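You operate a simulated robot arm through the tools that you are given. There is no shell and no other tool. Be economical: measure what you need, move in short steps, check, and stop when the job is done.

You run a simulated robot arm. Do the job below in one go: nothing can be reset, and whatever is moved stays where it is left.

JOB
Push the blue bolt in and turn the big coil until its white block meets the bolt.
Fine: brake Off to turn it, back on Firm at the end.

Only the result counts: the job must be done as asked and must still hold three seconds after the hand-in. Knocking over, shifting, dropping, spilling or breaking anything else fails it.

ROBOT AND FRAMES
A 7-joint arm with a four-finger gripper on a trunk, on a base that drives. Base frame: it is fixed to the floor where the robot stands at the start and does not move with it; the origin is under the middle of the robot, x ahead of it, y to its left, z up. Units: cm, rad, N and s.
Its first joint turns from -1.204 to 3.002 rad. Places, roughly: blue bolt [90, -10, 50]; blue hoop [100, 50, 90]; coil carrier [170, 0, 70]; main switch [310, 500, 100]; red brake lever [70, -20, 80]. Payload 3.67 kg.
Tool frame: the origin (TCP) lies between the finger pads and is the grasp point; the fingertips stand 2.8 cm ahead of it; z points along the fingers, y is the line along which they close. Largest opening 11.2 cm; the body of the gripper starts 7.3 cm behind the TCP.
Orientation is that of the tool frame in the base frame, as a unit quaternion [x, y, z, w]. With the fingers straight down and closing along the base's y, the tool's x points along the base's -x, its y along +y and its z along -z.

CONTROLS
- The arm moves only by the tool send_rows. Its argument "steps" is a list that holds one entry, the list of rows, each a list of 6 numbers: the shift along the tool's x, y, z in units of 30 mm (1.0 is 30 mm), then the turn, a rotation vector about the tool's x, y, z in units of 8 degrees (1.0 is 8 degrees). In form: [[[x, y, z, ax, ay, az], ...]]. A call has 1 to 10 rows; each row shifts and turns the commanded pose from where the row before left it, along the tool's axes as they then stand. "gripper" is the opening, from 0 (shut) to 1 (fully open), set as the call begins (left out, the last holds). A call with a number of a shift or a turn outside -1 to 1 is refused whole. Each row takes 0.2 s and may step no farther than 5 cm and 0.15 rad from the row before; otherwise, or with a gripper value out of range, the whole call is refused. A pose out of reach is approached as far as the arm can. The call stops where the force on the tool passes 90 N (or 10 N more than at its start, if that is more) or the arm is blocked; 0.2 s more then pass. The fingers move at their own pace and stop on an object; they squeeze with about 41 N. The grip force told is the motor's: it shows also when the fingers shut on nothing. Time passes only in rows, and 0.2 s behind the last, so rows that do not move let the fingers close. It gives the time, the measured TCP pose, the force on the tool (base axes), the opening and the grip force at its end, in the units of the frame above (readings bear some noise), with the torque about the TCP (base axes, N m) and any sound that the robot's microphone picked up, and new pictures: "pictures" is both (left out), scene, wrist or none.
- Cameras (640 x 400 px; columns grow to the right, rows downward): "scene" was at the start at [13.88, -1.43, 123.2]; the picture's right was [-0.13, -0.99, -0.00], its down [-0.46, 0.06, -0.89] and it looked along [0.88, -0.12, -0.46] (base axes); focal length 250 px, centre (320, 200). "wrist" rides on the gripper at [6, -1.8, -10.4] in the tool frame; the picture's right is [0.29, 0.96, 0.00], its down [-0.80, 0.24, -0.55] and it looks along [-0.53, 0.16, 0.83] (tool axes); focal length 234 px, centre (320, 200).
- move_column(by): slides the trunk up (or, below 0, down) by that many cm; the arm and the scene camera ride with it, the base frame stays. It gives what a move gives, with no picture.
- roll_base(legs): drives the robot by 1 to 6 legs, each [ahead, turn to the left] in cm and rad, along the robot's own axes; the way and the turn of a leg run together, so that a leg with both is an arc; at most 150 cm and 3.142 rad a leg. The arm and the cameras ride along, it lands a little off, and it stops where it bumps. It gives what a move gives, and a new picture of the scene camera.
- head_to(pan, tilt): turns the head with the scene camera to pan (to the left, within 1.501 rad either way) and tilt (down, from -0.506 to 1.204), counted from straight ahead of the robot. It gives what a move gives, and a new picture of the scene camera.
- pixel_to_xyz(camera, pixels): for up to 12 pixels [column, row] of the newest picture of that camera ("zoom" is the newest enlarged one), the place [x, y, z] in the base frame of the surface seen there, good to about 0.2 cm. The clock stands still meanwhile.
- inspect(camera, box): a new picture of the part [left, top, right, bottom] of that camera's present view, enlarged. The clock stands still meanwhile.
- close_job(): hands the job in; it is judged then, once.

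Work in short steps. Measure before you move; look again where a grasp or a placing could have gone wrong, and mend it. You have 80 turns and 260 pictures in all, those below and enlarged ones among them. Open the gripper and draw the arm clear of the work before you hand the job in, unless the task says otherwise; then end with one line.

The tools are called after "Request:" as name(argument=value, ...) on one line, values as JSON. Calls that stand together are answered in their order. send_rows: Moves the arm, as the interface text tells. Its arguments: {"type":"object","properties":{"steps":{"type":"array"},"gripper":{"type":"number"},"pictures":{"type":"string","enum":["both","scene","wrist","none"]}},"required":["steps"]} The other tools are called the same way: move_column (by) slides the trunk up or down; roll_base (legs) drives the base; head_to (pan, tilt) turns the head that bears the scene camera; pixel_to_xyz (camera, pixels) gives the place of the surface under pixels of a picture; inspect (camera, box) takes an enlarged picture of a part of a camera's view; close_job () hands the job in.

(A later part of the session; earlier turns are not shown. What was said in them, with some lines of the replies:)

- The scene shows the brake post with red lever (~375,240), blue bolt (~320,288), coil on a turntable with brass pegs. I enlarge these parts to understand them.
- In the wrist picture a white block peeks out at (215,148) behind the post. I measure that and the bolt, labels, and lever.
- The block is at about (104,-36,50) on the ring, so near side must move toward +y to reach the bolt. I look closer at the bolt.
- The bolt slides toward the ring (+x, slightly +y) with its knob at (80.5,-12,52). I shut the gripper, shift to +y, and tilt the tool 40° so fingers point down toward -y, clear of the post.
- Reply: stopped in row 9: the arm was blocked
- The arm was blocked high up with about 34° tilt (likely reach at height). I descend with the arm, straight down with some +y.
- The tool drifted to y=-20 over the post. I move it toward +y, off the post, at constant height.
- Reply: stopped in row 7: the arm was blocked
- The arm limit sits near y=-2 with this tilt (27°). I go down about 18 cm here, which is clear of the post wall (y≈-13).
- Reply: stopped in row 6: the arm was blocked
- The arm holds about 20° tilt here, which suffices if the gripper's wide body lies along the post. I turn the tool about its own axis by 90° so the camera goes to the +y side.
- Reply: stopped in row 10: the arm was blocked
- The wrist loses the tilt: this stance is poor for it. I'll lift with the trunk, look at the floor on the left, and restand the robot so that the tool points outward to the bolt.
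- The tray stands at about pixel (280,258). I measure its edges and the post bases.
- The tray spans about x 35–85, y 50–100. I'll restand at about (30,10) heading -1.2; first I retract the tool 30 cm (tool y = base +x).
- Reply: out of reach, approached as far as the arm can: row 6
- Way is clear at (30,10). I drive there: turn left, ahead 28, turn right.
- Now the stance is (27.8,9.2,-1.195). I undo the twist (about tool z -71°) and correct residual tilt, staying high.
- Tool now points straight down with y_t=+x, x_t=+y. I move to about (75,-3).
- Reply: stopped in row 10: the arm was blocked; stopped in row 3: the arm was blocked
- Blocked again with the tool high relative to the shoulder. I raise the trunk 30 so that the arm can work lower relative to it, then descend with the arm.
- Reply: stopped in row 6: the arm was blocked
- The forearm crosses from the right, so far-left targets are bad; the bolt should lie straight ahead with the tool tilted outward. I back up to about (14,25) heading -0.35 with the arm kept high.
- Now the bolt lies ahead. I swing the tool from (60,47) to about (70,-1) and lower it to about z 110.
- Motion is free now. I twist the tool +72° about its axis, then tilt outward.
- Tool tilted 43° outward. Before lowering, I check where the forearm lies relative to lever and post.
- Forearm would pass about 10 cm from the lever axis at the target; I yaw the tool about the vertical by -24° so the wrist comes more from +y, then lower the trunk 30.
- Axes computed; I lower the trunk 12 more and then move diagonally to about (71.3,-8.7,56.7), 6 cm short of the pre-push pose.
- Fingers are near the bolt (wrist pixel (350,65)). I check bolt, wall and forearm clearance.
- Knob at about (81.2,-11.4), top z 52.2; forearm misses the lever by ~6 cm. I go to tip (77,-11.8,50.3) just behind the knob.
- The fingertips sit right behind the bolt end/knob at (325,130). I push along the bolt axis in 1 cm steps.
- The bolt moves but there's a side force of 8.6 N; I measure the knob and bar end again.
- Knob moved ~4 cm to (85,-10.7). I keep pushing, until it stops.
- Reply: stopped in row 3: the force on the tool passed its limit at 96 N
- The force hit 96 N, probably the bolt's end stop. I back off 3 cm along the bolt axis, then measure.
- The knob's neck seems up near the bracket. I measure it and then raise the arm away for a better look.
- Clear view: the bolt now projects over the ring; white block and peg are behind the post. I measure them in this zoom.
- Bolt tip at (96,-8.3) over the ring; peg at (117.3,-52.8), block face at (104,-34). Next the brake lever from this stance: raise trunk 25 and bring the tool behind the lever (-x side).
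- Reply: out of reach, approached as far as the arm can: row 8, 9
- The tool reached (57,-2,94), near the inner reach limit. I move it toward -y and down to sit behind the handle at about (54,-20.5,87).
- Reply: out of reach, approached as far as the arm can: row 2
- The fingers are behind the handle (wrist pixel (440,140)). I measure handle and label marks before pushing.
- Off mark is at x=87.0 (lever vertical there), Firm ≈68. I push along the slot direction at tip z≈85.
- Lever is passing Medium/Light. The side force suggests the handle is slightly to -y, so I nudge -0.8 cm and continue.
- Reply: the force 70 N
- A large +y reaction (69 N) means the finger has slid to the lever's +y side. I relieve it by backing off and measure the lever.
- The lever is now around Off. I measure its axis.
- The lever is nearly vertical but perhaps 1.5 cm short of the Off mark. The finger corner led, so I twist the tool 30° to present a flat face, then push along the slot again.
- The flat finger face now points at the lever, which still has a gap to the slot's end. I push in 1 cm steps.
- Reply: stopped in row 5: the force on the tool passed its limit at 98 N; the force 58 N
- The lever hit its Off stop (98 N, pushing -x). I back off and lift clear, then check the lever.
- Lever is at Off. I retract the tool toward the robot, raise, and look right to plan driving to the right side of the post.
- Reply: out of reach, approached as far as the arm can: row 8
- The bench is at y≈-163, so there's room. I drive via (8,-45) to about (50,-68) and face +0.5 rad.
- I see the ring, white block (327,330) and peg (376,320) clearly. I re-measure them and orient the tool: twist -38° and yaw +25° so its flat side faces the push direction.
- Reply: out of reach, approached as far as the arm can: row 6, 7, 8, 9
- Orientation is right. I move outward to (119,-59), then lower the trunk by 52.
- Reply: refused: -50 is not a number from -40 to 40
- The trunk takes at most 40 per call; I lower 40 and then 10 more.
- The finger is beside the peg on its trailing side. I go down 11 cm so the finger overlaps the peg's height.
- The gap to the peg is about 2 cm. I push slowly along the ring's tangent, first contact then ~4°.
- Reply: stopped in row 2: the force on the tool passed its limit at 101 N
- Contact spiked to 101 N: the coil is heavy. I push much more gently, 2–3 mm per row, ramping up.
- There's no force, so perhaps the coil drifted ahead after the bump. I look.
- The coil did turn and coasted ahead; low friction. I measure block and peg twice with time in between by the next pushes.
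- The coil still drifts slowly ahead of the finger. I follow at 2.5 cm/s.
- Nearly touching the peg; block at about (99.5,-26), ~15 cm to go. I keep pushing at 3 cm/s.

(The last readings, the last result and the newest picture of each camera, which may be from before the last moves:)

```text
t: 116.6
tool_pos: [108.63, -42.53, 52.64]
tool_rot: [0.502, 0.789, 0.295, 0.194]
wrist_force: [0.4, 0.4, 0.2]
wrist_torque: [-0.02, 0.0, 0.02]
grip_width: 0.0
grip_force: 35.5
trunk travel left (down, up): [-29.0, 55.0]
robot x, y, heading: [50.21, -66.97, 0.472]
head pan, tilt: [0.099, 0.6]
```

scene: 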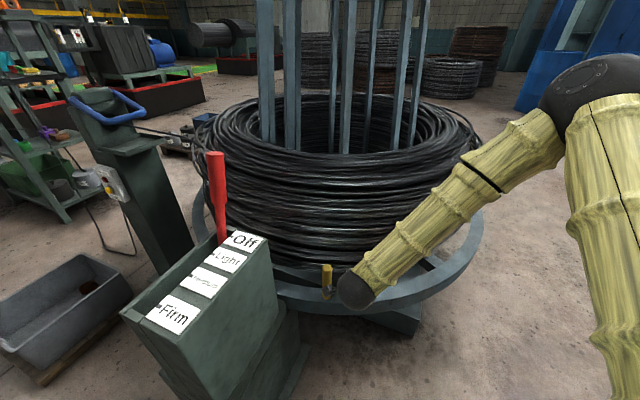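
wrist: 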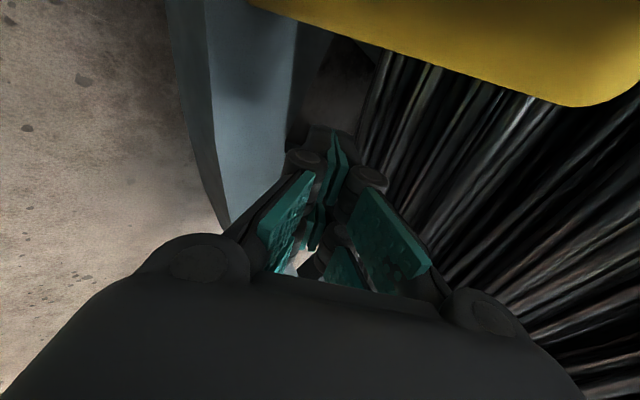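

The peg runs ahead again by ~4 cm after a light contact. I keep following.

Request:
send_rows(steps=[[[0.2, -0.015, -0.013, 0, 0, 0], [0.2, -0.015, -0.013, 0, 0, 0], [0.2, -0.015, -0.013, 0, 0, 0], [0.2, -0.012, -0.01, 0, 0, 0], [0.2, -0.012, -0.01, 0, 0, 0], [0.2, -0.012, -0.01, 0, 0, 0], [0.2, -0.01, -0.008, 0, 0, 0], [0.2, -0.01, -0.008, 0, 0, 0]]], pictures="both")

Request:
pixel_to_xyz(camera="scene", pixels=[[328, 268], [310, 270], [300, 270]])

```text
t: 118.4
tool_pos: [106.27, -38.51, 52.6]
tool_rot: [0.503, 0.789, 0.295, 0.195]
wrist_force: [15.3, -33.1, 4.2]
wrist_torque: [0.68, -0.18, 0.29]
grip_width: 0.64
grip_force: 35.6
trunk travel left (down, up): [-29.0, 55.0]
robot x, y, heading: [50.29, -67.43, 0.461]
head pan, tilt: [0.099, 0.6]
```

scene: 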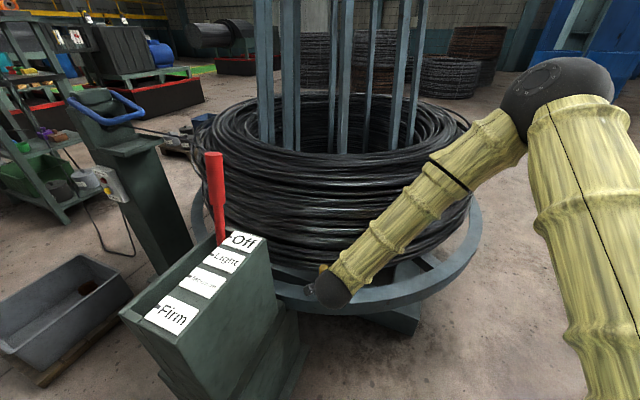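
wrist: 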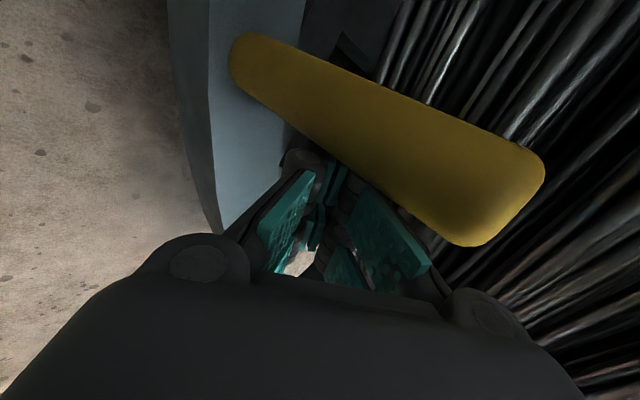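

```text
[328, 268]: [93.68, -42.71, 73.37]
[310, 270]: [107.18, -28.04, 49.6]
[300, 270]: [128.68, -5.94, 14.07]
```

Contact now with 36 N. I keep pushing slowly and watch whether the block is at the bolt.

Request:
send_rows(steps=[[[0.1, -0.006, -0.005, 0, 0, 0], [0.1, -0.006, -0.005, 0, 0, 0], [0.1, -0.006, -0.005, 0, 0, 0], [0.1, -0.006, -0.005, 0, 0, 0], [0.1, -0.006, -0.005, 0, 0, 0], [0.1, -0.006, -0.005, 0, 0, 0], [0.1, -0.006, -0.005, 0, 0, 0], [0.1, -0.006, -0.005, 0, 0, 0], [0.1, -0.006, -0.005, 0, 0, 0], [0.1, -0.006, -0.005, 0, 0, 0]]], pictures="both")

```text
t: 120.6
tool_pos: [105.01, -36.27, 52.54]
tool_rot: [0.505, 0.788, 0.294, 0.196]
wrist_force: [23.8, -71.5, 9.9]
wrist_torque: [1.28, -0.08, 0.7]
grip_width: 0.6
grip_force: 35.6
trunk travel left (down, up): [-29.0, 55.0]
robot x, y, heading: [50.56, -67.26, 0.461]
head pan, tilt: [0.099, 0.6]
```

scene: 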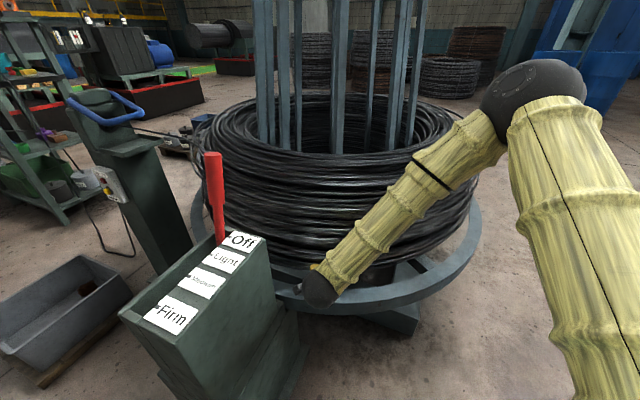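
wrist: 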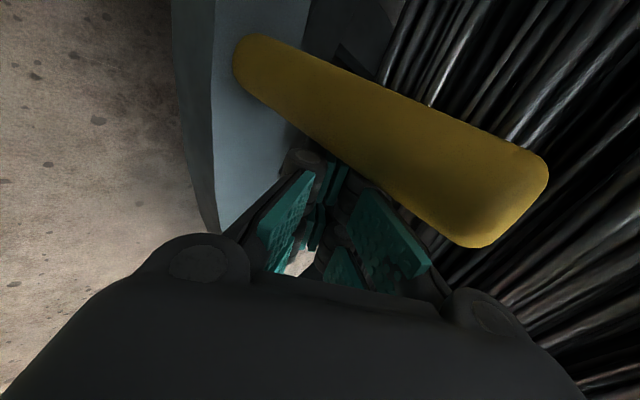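

Force is 75 N. I hold still a moment to see whether the force decays (coil accelerating) or persists (at the bolt).

Request:
send_rows(steps=[[[0, 0, 0, 0, 0, 0], [0, 0, 0, 0, 0, 0], [0, 0, 0, 0, 0, 0]]], pictures="both")

```text
t: 121.0
tool_pos: [105.1, -36.26, 52.41]
tool_rot: [0.505, 0.787, 0.293, 0.198]
wrist_force: [9.0, -25.0, 5.0]
wrist_torque: [0.52, -0.08, 0.22]
grip_width: 0.61
grip_force: 35.6
trunk travel left (down, up): [-29.0, 55.0]
robot x, y, heading: [50.69, -67.02, 0.461]
head pan, tilt: [0.099, 0.6]
stopped in row 2: the force on the tool passed its limit at 91 N (the readings are from after the stop); the commanded pose is now the measured one
```

scene: 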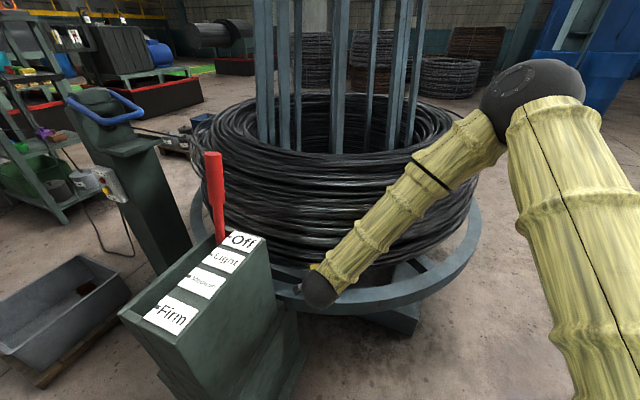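
wrist: 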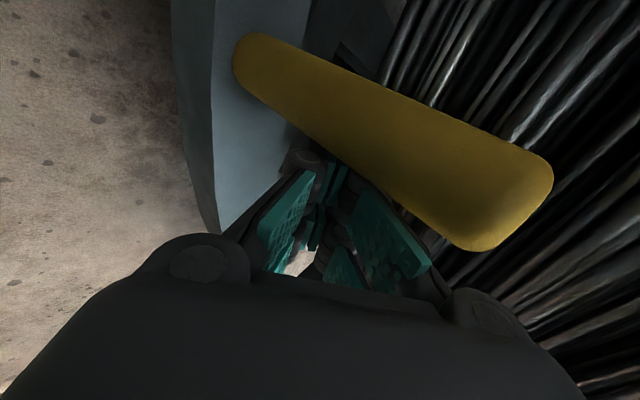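

The coil seems to be against something. I measure the peg and zoom to the guide post's tangle stop and the ring.

Request:
pixel_to_xyz(camera="wrist", pixels=[[300, 80], [380, 120], [450, 160], [250, 50], [330, 60], [200, 60]])

Request:
inspect(camera="scene", box=[60, 70, 240, 220])

Request:
inspect(camera="scene", box=[190, 210, 390, 330])

```text
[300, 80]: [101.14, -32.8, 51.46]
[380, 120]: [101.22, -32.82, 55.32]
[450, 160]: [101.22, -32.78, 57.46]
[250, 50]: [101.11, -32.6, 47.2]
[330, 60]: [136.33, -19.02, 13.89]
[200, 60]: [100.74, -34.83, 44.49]
```

```text
2.67 times, centred on (150, 145) of scene
```

zoom: 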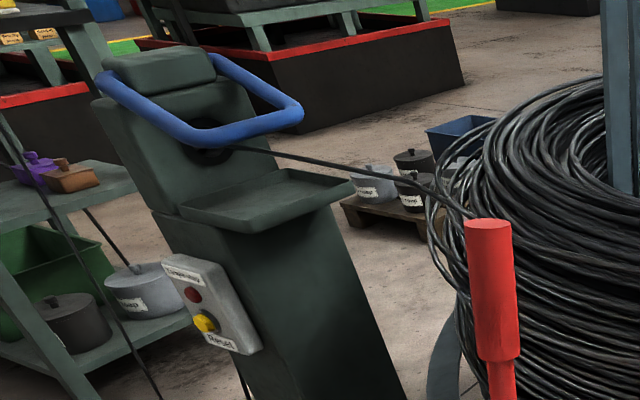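

```text
3.20 times, centred on (290, 270) of scene
```

zoom: 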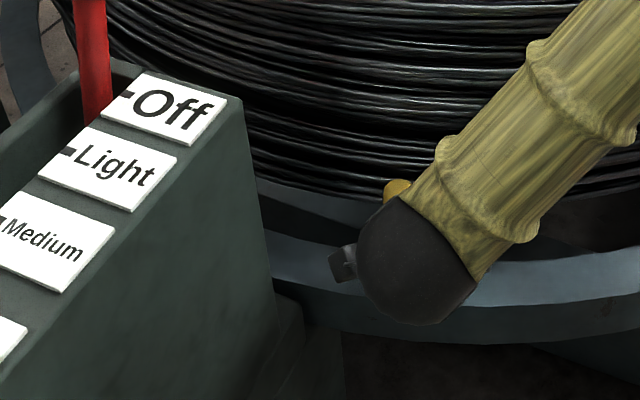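

Peg turned about 19°, matching block-at-bolt within error. I back off slowly and raise to look behind the post.

Request:
send_rows(steps=[[[-0.05, 0, 0, 0, 0, 0], [-0.1, 0, 0, 0, 0, 0], [-0.2, 0, 0, 0, 0, 0], [-0.4, 0, 0, 0, 0, 0], [-0.5, 0, 0, 0, 0, 0], [-0.5, 0, 0, 0, 0, 0]]], pictures="none")

Request:
move_column(by=40)

Request:
move_column(by=10)

Request:
head_to(pan=0.3, tilt=0.8)

Request:
inspect(camera="wrist", box=[0, 0, 640, 400])

```text
t: 122.4
tool_pos: [107.09, -40.88, 52.72]
tool_rot: [0.504, 0.788, 0.292, 0.197]
wrist_force: [-0.5, 0.5, 0.0]
wrist_torque: [-0.03, -0.02, 0.01]
grip_width: 0.0
grip_force: 35.3
trunk travel left (down, up): [-29.0, 55.0]
robot x, y, heading: [50.77, -67.12, 0.467]
head pan, tilt: [0.099, 0.6]
```

```text
t: 126.2
tool_pos: [107.04, -40.94, 92.6]
tool_rot: [0.504, 0.788, 0.293, 0.197]
wrist_force: [0.3, 0.3, 0.2]
wrist_torque: [0.0, 0.02, -0.02]
grip_width: 0.03
grip_force: 35.9
trunk travel left (down, up): [-69.0, 15.0]
robot x, y, heading: [50.46, -67.37, 0.467]
head pan, tilt: [0.099, 0.6]
```

```text
t: 127.6
tool_pos: [107.24, -40.94, 102.56]
tool_rot: [0.504, 0.788, 0.292, 0.197]
wrist_force: [0.3, 0.1, 0.2]
wrist_torque: [-0.01, 0.0, -0.02]
grip_width: 0.0
grip_force: 35.5
trunk travel left (down, up): [-79.0, 5.0]
robot x, y, heading: [50.47, -67.16, 0.462]
head pan, tilt: [0.099, 0.6]
```

```text
t: 128.3
tool_pos: [107.14, -40.88, 102.59]
tool_rot: [0.504, 0.788, 0.293, 0.197]
wrist_force: [-0.3, -0.5, -0.7]
wrist_torque: [0.0, -0.02, -0.01]
grip_width: 0.01
grip_force: 35.7
trunk travel left (down, up): [-79.0, 5.0]
robot x, y, heading: [50.38, -67.05, 0.469]
head pan, tilt: [0.3, 0.799]
```

scene: 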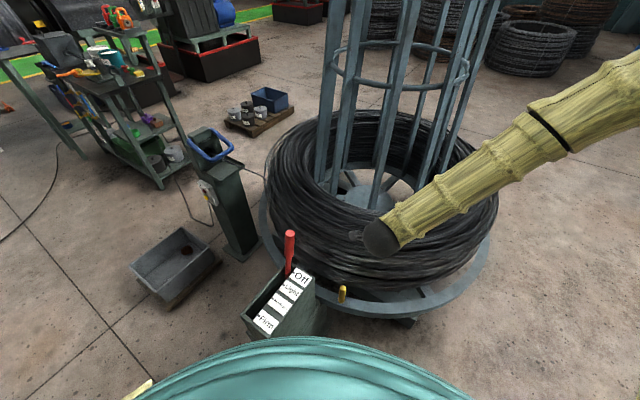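

```text
1.00 times, centred on (320, 200) of wrist (not enlarged: the box is as wide or as high as the picture)
```

zoom: 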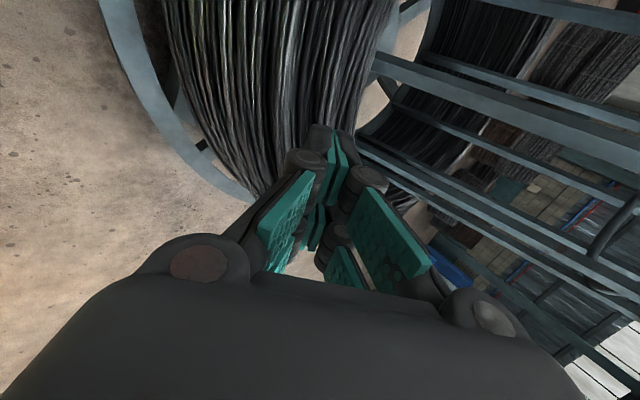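

Peg seems to hold. For the lever and for seeing the block I drive back to about (10,-7) facing forward, keeping the arm high.

Request:
pixel_to_xyz(camera="scene", pixels=[[342, 293], [343, 288]])

Request:
roll_base(legs=[[0, -0.467], [-40, 0], [0, 1.57], [60, 0], [0, -1.64]])

Request:
head_to(pan=-0.1, tilt=0.7)

```text
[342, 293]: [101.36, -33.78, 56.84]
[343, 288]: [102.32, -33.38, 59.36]
```

```text
t: 143.0
tool_pos: [71.64, -11.76, 102.61]
tool_rot: [0.689, 0.633, 0.233, 0.265]
wrist_force: [-0.3, -0.1, 1.0]
wrist_torque: [0.01, -0.02, 0.03]
grip_width: 0.02
grip_force: 36.2
trunk travel left (down, up): [-79.0, 5.0]
robot x, y, heading: [9.1, -6.59, -0.052]
head pan, tilt: [0.3, 0.799]
```

scene: 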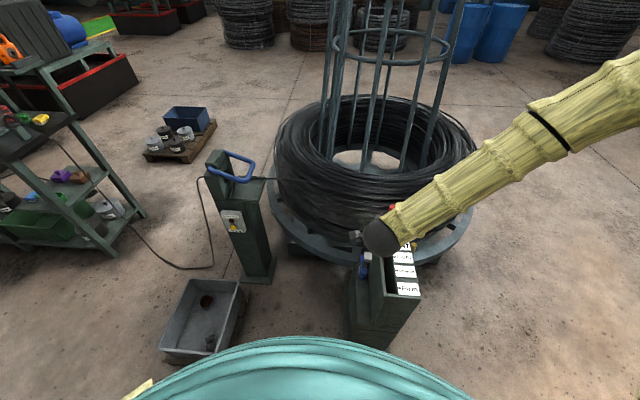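

```text
t: 143.9
tool_pos: [71.55, -11.82, 102.69]
tool_rot: [0.689, 0.633, 0.232, 0.267]
wrist_force: [0.7, -0.2, 0.5]
wrist_torque: [0.01, 0.02, 0.03]
grip_width: 0.0
grip_force: 35.9
trunk travel left (down, up): [-79.0, 5.0]
robot x, y, heading: [8.92, -6.55, -0.049]
head pan, tilt: [-0.099, 0.7]
```

scene: 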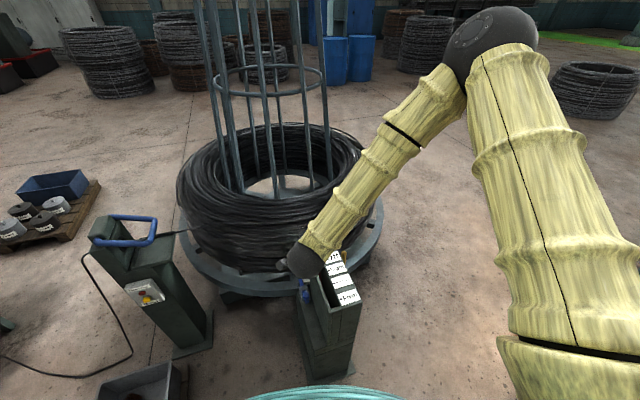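

I zoom on the bolt/block area, in both cameras.

Request:
inspect(camera="scene", box=[260, 240, 380, 320])

Request:
inspect(camera="wrist", box=[0, 0, 640, 400])

```text
5.00 times, centred on (320, 280) of scene
```

zoom: 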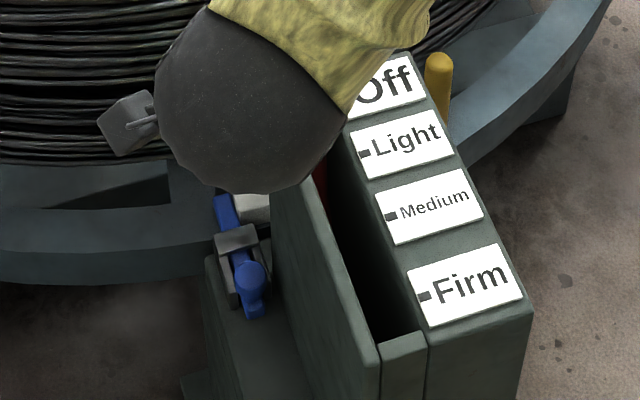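

```text
1.00 times, centred on (320, 200) of wrist (not enlarged: the box is as wide or as high as the picture)
```

zoom: 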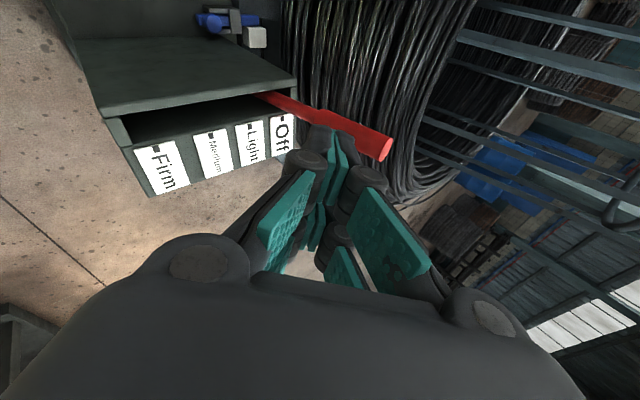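

The white block appears at the bolt in the wrist view (255,37). I zoom in on it.

Request:
inspect(camera="wrist", box=[190, 0, 290, 62])

Request:
pixel_to_xyz(camera="wrist", pixels=[[246, 20], [246, 28], [250, 36], [244, 40], [262, 36], [385, 148], [330, 120], [290, 103]])

```text
6.40 times, centred on (240, 31) of wrist
```

zoom: 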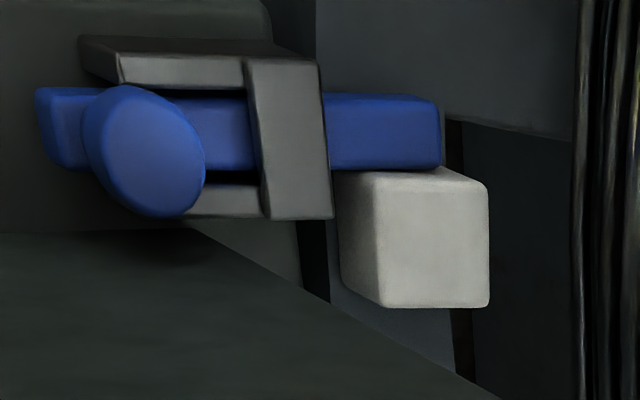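

```text
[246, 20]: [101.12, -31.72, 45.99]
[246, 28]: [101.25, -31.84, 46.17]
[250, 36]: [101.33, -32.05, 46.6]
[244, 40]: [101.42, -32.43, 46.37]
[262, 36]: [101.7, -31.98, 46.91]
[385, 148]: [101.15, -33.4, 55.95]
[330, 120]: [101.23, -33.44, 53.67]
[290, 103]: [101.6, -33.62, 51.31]
```

The block touches the bolt's side. Now the brake: I twist the tool -90° so the fingers close along y, open it, to grasp the lever handle.

Request:
send_rows(steps=[[[0, 0, 0, 0, 0, -1], [0, 0, 0, 0, 0, -1], [0, 0, 0, 0, 0, -1], [0, 0, 0, 0, 0, -1], [0, 0, 0, 0, 0, -1], [0, 0, 0, 0, 0, -1], [0, 0, 0, 0, 0, -1], [0, 0, 0, 0, 0, -1], [0, 0, 0, 0, 0, -1], [0, 0, 0, 0, 0, -1]]], pictures="none")

Request:
send_rows(steps=[[[0, 0, 0, 0, 0, -1], [0, 0, 0, -0.53, 0, -0.6], [0, 0, 0, -0.53, 0, -0.6], [0, 0, 0, 0, 0, 0]]], pictures="both", gripper=1)

```text
t: 146.1
tool_pos: [71.49, -11.82, 102.61]
tool_rot: [0.12, 0.928, 0.007, 0.353]
wrist_force: [-0.1, 0.2, 0.1]
wrist_torque: [0.01, 0.0, -0.01]
grip_width: 0.0
grip_force: 35.6
trunk travel left (down, up): [-79.0, 5.0]
robot x, y, heading: [9.0, -6.55, -0.05]
head pan, tilt: [-0.099, 0.7]
```

```text
t: 147.1
tool_pos: [71.51, -11.65, 102.45]
tool_rot: [-0.049, 0.934, 0.022, 0.353]
wrist_force: [0.3, 0.2, -0.8]
wrist_torque: [0.02, 0.0, -0.01]
grip_width: 11.18
grip_force: 0.1
trunk travel left (down, up): [-79.0, 5.0]
robot x, y, heading: [8.9, -6.92, -0.052]
head pan, tilt: [-0.099, 0.7]
```

scene: 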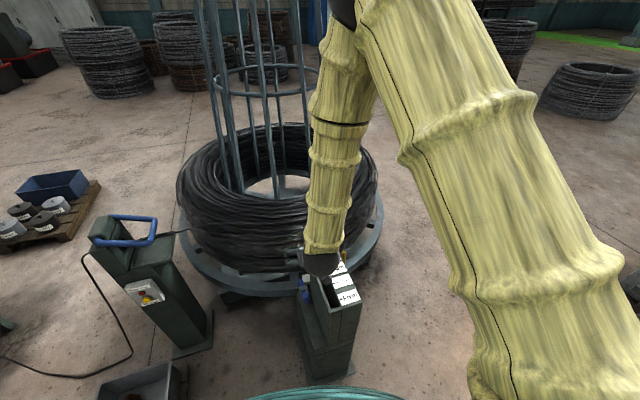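
wrist: 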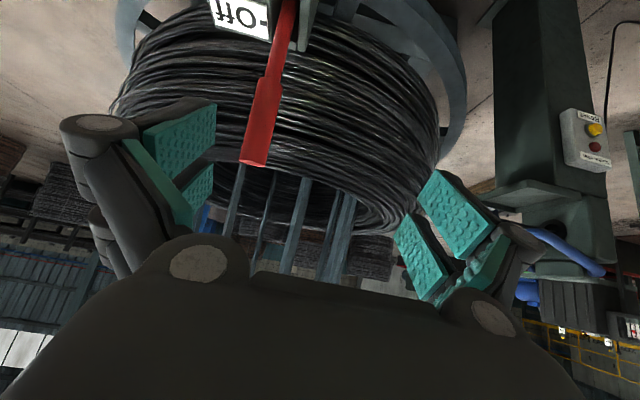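

Fingers are open and aligned. I measure the lever handle.

Request:
pixel_to_xyz(camera="wrist", pixels=[[253, 163], [255, 155], [262, 120], [268, 85], [278, 55], [284, 20], [245, 20], [252, 158]])

```text
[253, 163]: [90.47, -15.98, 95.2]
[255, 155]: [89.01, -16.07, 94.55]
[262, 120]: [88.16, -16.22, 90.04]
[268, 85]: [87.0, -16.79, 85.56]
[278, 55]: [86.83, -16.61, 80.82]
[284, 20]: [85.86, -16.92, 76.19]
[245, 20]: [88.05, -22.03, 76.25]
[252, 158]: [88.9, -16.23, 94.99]
```

Handle axis at about (89.6,-16.2,90). I move to 9 cm short of it along the tool axis, then in.

Request:
send_rows(steps=[[[-0.35, -0.45, 0.755, 0, 0, 0], [-0.35, -0.45, 0.755, 0, 0, 0], [-0.35, -0.45, 0.755, 0, 0, 0], [-0.35, -0.45, 0.755, 0, 0, 0], [-0.35, -0.45, 0.755, 0, 0, 0], [0, 0, 0, 0, 0, 0]]], pictures="wrist")

```text
t: 148.5
tool_pos: [83.48, -17.18, 97.32]
tool_rot: [-0.048, 0.934, 0.022, 0.353]
wrist_force: [-0.4, 0.1, -0.1]
wrist_torque: [0.01, 0.0, 0.0]
grip_width: 11.21
grip_force: 0.1
trunk travel left (down, up): [-79.0, 5.0]
robot x, y, heading: [9.22, -6.46, -0.047]
head pan, tilt: [-0.099, 0.7]
```

wrist: 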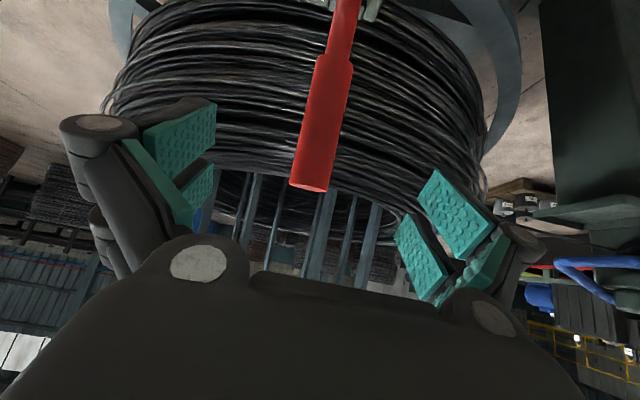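

Handle is between the fingers. I advance 9 cm and then close.

Request:
send_rows(steps=[[[0, 0.05, 0.75, 0, 0, 0], [0, 0.05, 0.75, 0, 0, 0], [0, 0, 0.75, 0, 0, 0], [0, 0, 0.75, 0, 0, 0], [0, 0, 0, 0, 0, 0]]], pictures="wrist")

Request:
send_rows(steps=[[[0, 0, 0, 0, 0, 0], [0, 0, 0, 0, 0, 0], [0, 0, 0, 0, 0, 0], [0, 0, 0, 0, 0, 0]]], pictures="wrist", gripper=0)

```text
t: 149.7
tool_pos: [89.52, -16.1, 90.67]
tool_rot: [-0.048, 0.934, 0.022, 0.354]
wrist_force: [-0.6, 0.4, -0.3]
wrist_torque: [0.0, -0.04, -0.02]
grip_width: 11.21
grip_force: 0.0
trunk travel left (down, up): [-79.0, 5.0]
robot x, y, heading: [9.21, -6.63, -0.055]
head pan, tilt: [-0.099, 0.7]
```

wrist: 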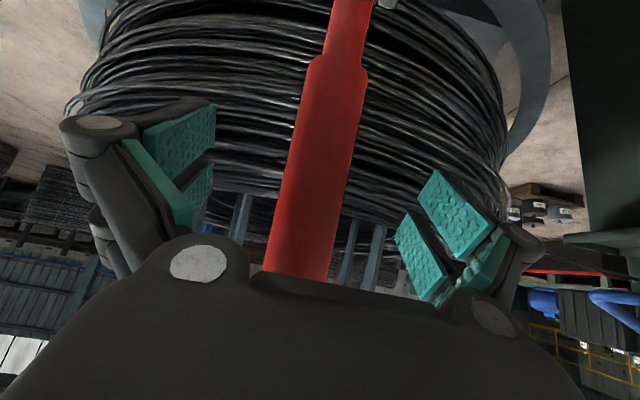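

```text
t: 150.7
tool_pos: [89.56, -16.55, 90.69]
tool_rot: [-0.047, 0.934, 0.021, 0.354]
wrist_force: [0.2, -26.5, 4.6]
wrist_torque: [-3.11, 0.46, 0.23]
grip_width: 3.39
grip_force: 45.3
trunk travel left (down, up): [-79.0, 5.0]
robot x, y, heading: [9.31, -7.09, -0.053]
head pan, tilt: [-0.099, 0.7]
```

wrist: 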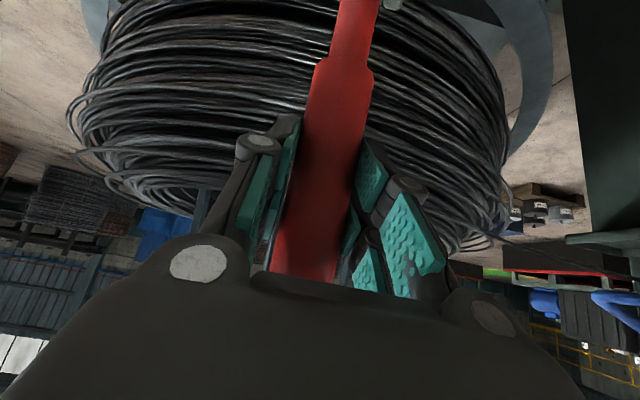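

Grasped (3.4 cm). I pull the lever along its arc toward Firm, first part.

Request:
send_rows(steps=[[[0.3, -0.15, -0.39, 0, 0, 0], [0.3, -0.03, -0.39, 0, 0, 0], [0.35, -0.01, -0.39, 0, 0, 0], [0.35, -0.01, -0.39, 0, 0, 0], [0.37, -0.01, -0.36, 0, 0, 0], [0.37, -0.01, -0.36, 0, 0, 0], [0.4, -0.01, -0.33, 0, 0, 0], [0.4, -0.01, -0.33, 0, 0, 0]]], pictures="wrist")

```text
t: 152.5
tool_pos: [77.5, -18.56, 91.55]
tool_rot: [-0.049, 0.935, 0.023, 0.351]
wrist_force: [6.8, -20.5, -19.7]
wrist_torque: [-0.44, -1.2, -0.09]
grip_width: 3.34
grip_force: 44.9
trunk travel left (down, up): [-79.0, 5.0]
robot x, y, heading: [9.1, -6.21, -0.051]
head pan, tilt: [-0.099, 0.7]
```

wrist: 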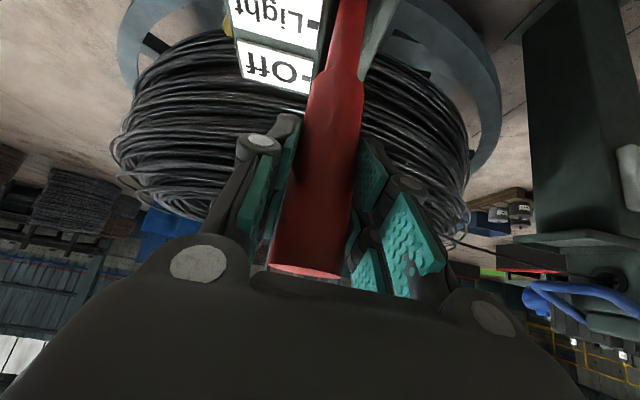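

Lever follows, now around Light/Medium. I continue along the falling arc.

Request:
send_rows(steps=[[[0.46, -0.03, -0.27, 0, 0, 0], [0.46, -0.02, -0.27, 0, 0, 0], [0.47, -0.01, -0.25, 0, 0, 0], [0.47, -0.01, -0.25, 0, 0, 0], [0.48, -0.01, -0.2, 0, 0, 0], [0.48, -0.01, -0.2, 0, 0, 0], [0.5, -0.01, -0.17, 0, 0, 0], [0.5, -0.01, -0.17, 0, 0, 0]]], pictures="wrist")

```text
t: 154.3
tool_pos: [65.62, -20.59, 88.03]
tool_rot: [-0.048, 0.935, 0.024, 0.351]
wrist_force: [14.9, -55.5, -6.6]
wrist_torque: [-1.07, -1.16, -0.24]
grip_width: 3.38
grip_force: 44.8
trunk travel left (down, up): [-79.0, 5.0]
robot x, y, heading: [9.27, -6.81, -0.049]
head pan, tilt: [-0.099, 0.7]
```

wrist: 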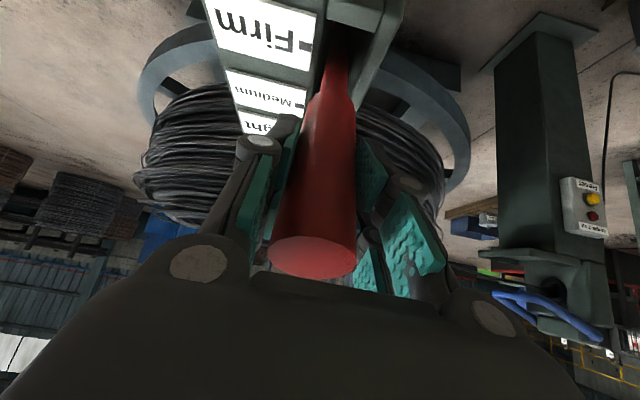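

Side force -55 N: I shift -y while pulling the rest until the Firm stop.

Request:
send_rows(steps=[[[0.1, -0.25, -0.03, 0, 0, 0], [0.45, -0.1, -0.12, 0, 0, 0], [0.45, -0.03, -0.12, 0, 0, 0], [0.4, -0.01, -0.1, 0, 0, 0], [0.3, -0.01, -0.07, 0, 0, 0]]], pictures="both")

```text
t: 155.5
tool_pos: [61.06, -21.23, 85.75]
tool_rot: [-0.05, 0.934, 0.024, 0.353]
wrist_force: [29.9, 11.3, 11.8]
wrist_torque: [0.94, -0.32, 0.62]
grip_width: 3.41
grip_force: 45.5
trunk travel left (down, up): [-79.0, 5.0]
robot x, y, heading: [9.1, -6.58, -0.048]
head pan, tilt: [-0.099, 0.7]
```

scene: 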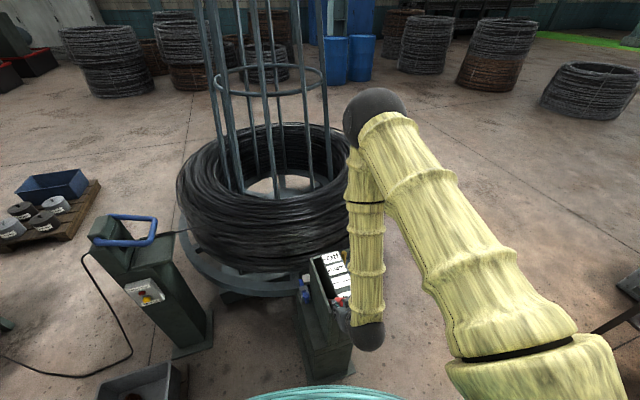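
wrist: 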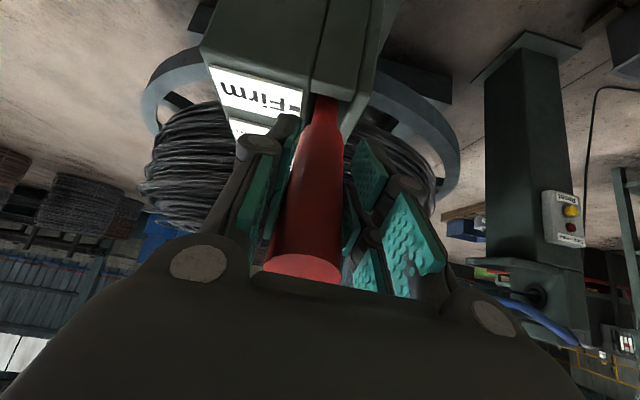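

x-force rises to 30 N at the end; one more small pull to be sure of the stop.

Request:
send_rows(steps=[[[0.15, 0, -0.04, 0, 0, 0], [0.15, 0, -0.04, 0, 0, 0], [0.15, 0, -0.04, 0, 0, 0], [0, 0, 0, 0, 0, 0]]], pictures="none")

```text
t: 156.5
tool_pos: [59.68, -21.41, 85.29]
tool_rot: [-0.05, 0.934, 0.023, 0.353]
wrist_force: [26.3, 31.5, 10.8]
wrist_torque: [0.33, -0.47, 0.94]
grip_width: 3.35
grip_force: 45.3
trunk travel left (down, up): [-79.0, 5.0]
robot x, y, heading: [9.16, -6.68, -0.048]
head pan, tilt: [-0.099, 0.7]
```

The tool still moved 1.4 cm, possibly sliding along the handle. I open and back off along the tool axis to look.

Request:
send_rows(steps=[[[0, 0, 0, 0, 0, 0], [0, 0, 0, 0, 0, 0], [0, 0, 0, 0, 0, 0]]], pictures="none", gripper=1)

Request:
send_rows(steps=[[[0, 0, -0.8, 0, 0, 0], [0, 0, -0.8, 0, 0, 0], [0, 0, -0.8, 0, 0, 0], [0, 0, -0.8, 0, 0, 0], [0, 0, -0.8, 0, 0, 0], [0, 0, -0.5, 0, 0, 0]]], pictures="both")

Request:
inspect(camera="scene", box=[270, 230, 390, 330])

```text
t: 157.3
tool_pos: [59.54, -21.6, 85.15]
tool_rot: [-0.048, 0.934, 0.022, 0.353]
wrist_force: [-0.3, -0.4, -0.4]
wrist_torque: [0.01, 0.01, -0.02]
grip_width: 11.21
grip_force: 0.1
trunk travel left (down, up): [-79.0, 5.0]
robot x, y, heading: [8.86, -6.92, -0.05]
head pan, tilt: [-0.099, 0.7]
```

```text
t: 158.7
tool_pos: [55.56, -22.0, 89.86]
tool_rot: [-0.049, 0.934, 0.022, 0.353]
wrist_force: [0.3, 0.5, 0.5]
wrist_torque: [0.0, 0.02, 0.0]
grip_width: 11.19
grip_force: 0.1
out of reach, approached as far as the arm can: row 3, 4, 5, 6
trunk travel left (down, up): [-79.0, 5.0]
robot x, y, heading: [9.09, -6.48, -0.045]
head pan, tilt: [-0.099, 0.7]
```

scene: 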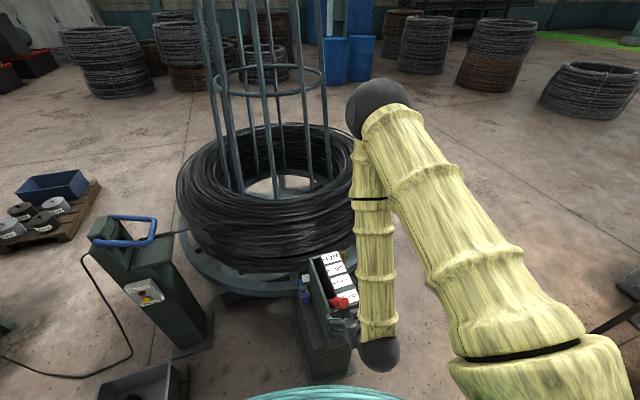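
wrist: 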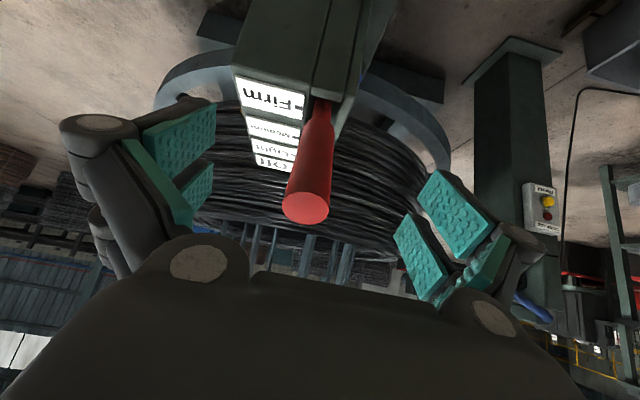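

```text
4.00 times, centred on (330, 280) of scene
```

zoom: 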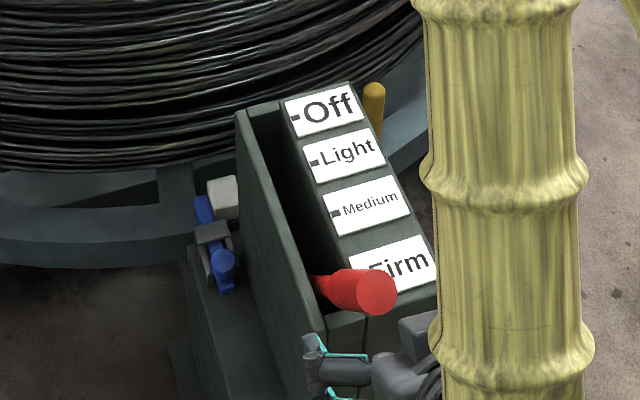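

Lever is at Firm. I verify the lever's place versus the original (60.2,-21.4,90.1) and the block/bolt contact.

Request:
pixel_to_xyz(camera="zoom", pixels=[[375, 292], [395, 280], [345, 290], [203, 205], [208, 215], [215, 190], [225, 185], [232, 205], [222, 262]])

Request:
inspect(camera="scene", box=[310, 266, 340, 290])

Request:
inspect(camera="scene", box=[294, 266, 344, 306])

```text
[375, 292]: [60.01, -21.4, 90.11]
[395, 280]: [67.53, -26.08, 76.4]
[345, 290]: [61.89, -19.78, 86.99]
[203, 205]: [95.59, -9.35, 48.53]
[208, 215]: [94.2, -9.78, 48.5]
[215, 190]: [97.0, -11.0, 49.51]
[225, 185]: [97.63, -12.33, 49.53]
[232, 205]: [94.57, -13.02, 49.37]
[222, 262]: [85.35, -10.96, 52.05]
```

```text
16.00 times, centred on (325, 278) of scene
```

zoom: 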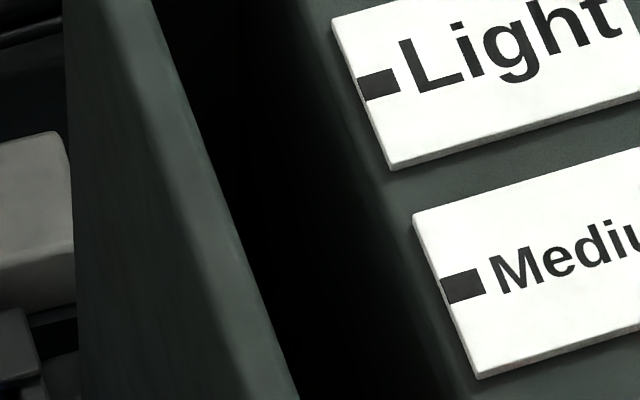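

```text
10.00 times, centred on (319, 286) of scene
```

zoom: 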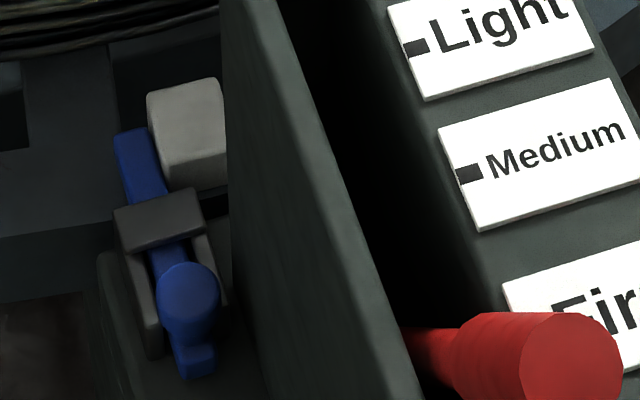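

Lever is exactly at its original Firm place. One check on the gap between bolt side and block face.

Request:
pixel_to_xyz(camera="zoom", pixels=[[130, 150], [145, 150], [150, 160], [155, 170], [158, 160], [162, 160], [160, 130], [175, 130], [165, 175], [172, 175]])

Request:
inspect(camera="scene", box=[302, 272, 318, 288])

```text
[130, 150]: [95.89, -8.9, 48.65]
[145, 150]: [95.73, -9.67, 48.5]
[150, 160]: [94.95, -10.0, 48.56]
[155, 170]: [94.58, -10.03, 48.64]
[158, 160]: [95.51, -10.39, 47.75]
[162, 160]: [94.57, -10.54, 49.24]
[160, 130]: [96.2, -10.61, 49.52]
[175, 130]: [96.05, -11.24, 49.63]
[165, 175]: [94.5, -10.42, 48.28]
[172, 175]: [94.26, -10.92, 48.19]
```

```text
16.00 times, centred on (310, 280) of scene
```

zoom: 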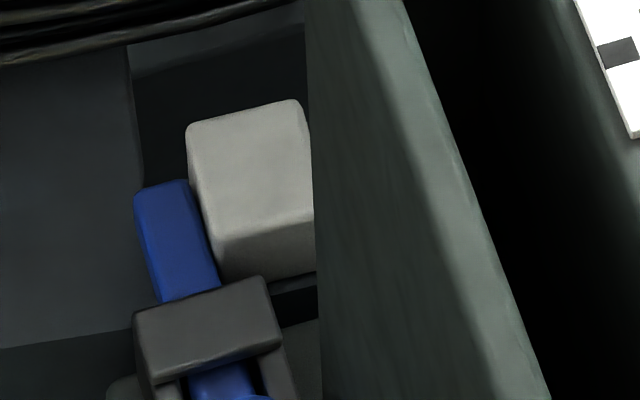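

Block touches the bolt, brake Firm. I back the robot straight away 25 cm so the open gripper clears the lever.

Request:
roll_base(legs=[[-25, 0]])

Request:
inspect(camera="scene", box=[260, 200, 400, 300])

```text
t: 160.5
tool_pos: [30.79, -20.98, 90.08]
tool_rot: [-0.047, 0.934, 0.022, 0.354]
wrist_force: [-0.3, -0.4, 0.4]
wrist_torque: [0.02, -0.01, -0.02]
grip_width: 11.19
grip_force: 0.0
trunk travel left (down, up): [-79.0, 5.0]
robot x, y, heading: [-15.39, -5.03, -0.052]
head pan, tilt: [-0.099, 0.7]
```

scene: 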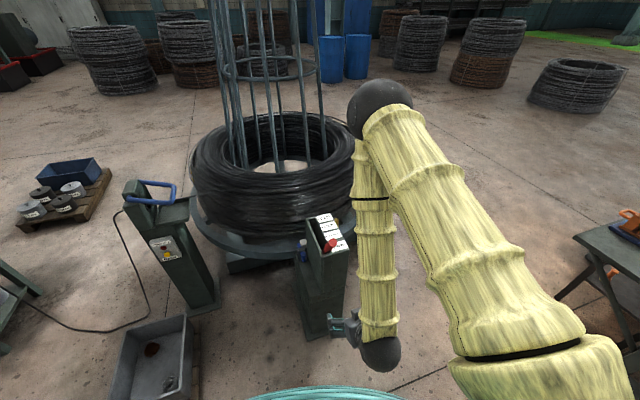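

```text
4.00 times, centred on (330, 250) of scene
```

zoom: 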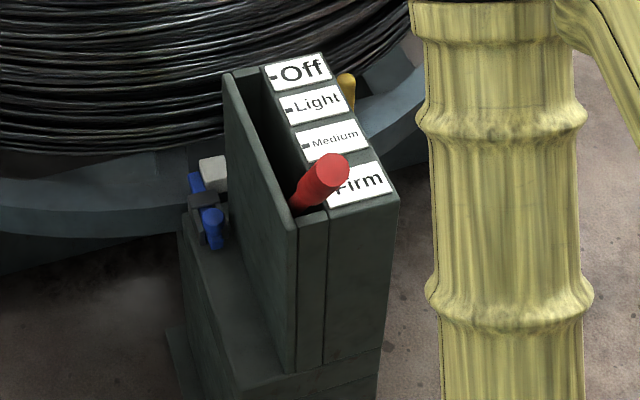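

Everything is in place: bolt in, block against it, brake Firm, arm clear. I hand in.

Request:
close_job()

```text
The job is handed in.
```

The blue bolt is pushed in, the coil is turned until its white block rests against the bolt, the brake is back on Firm, and the arm is clear with the gripper open.
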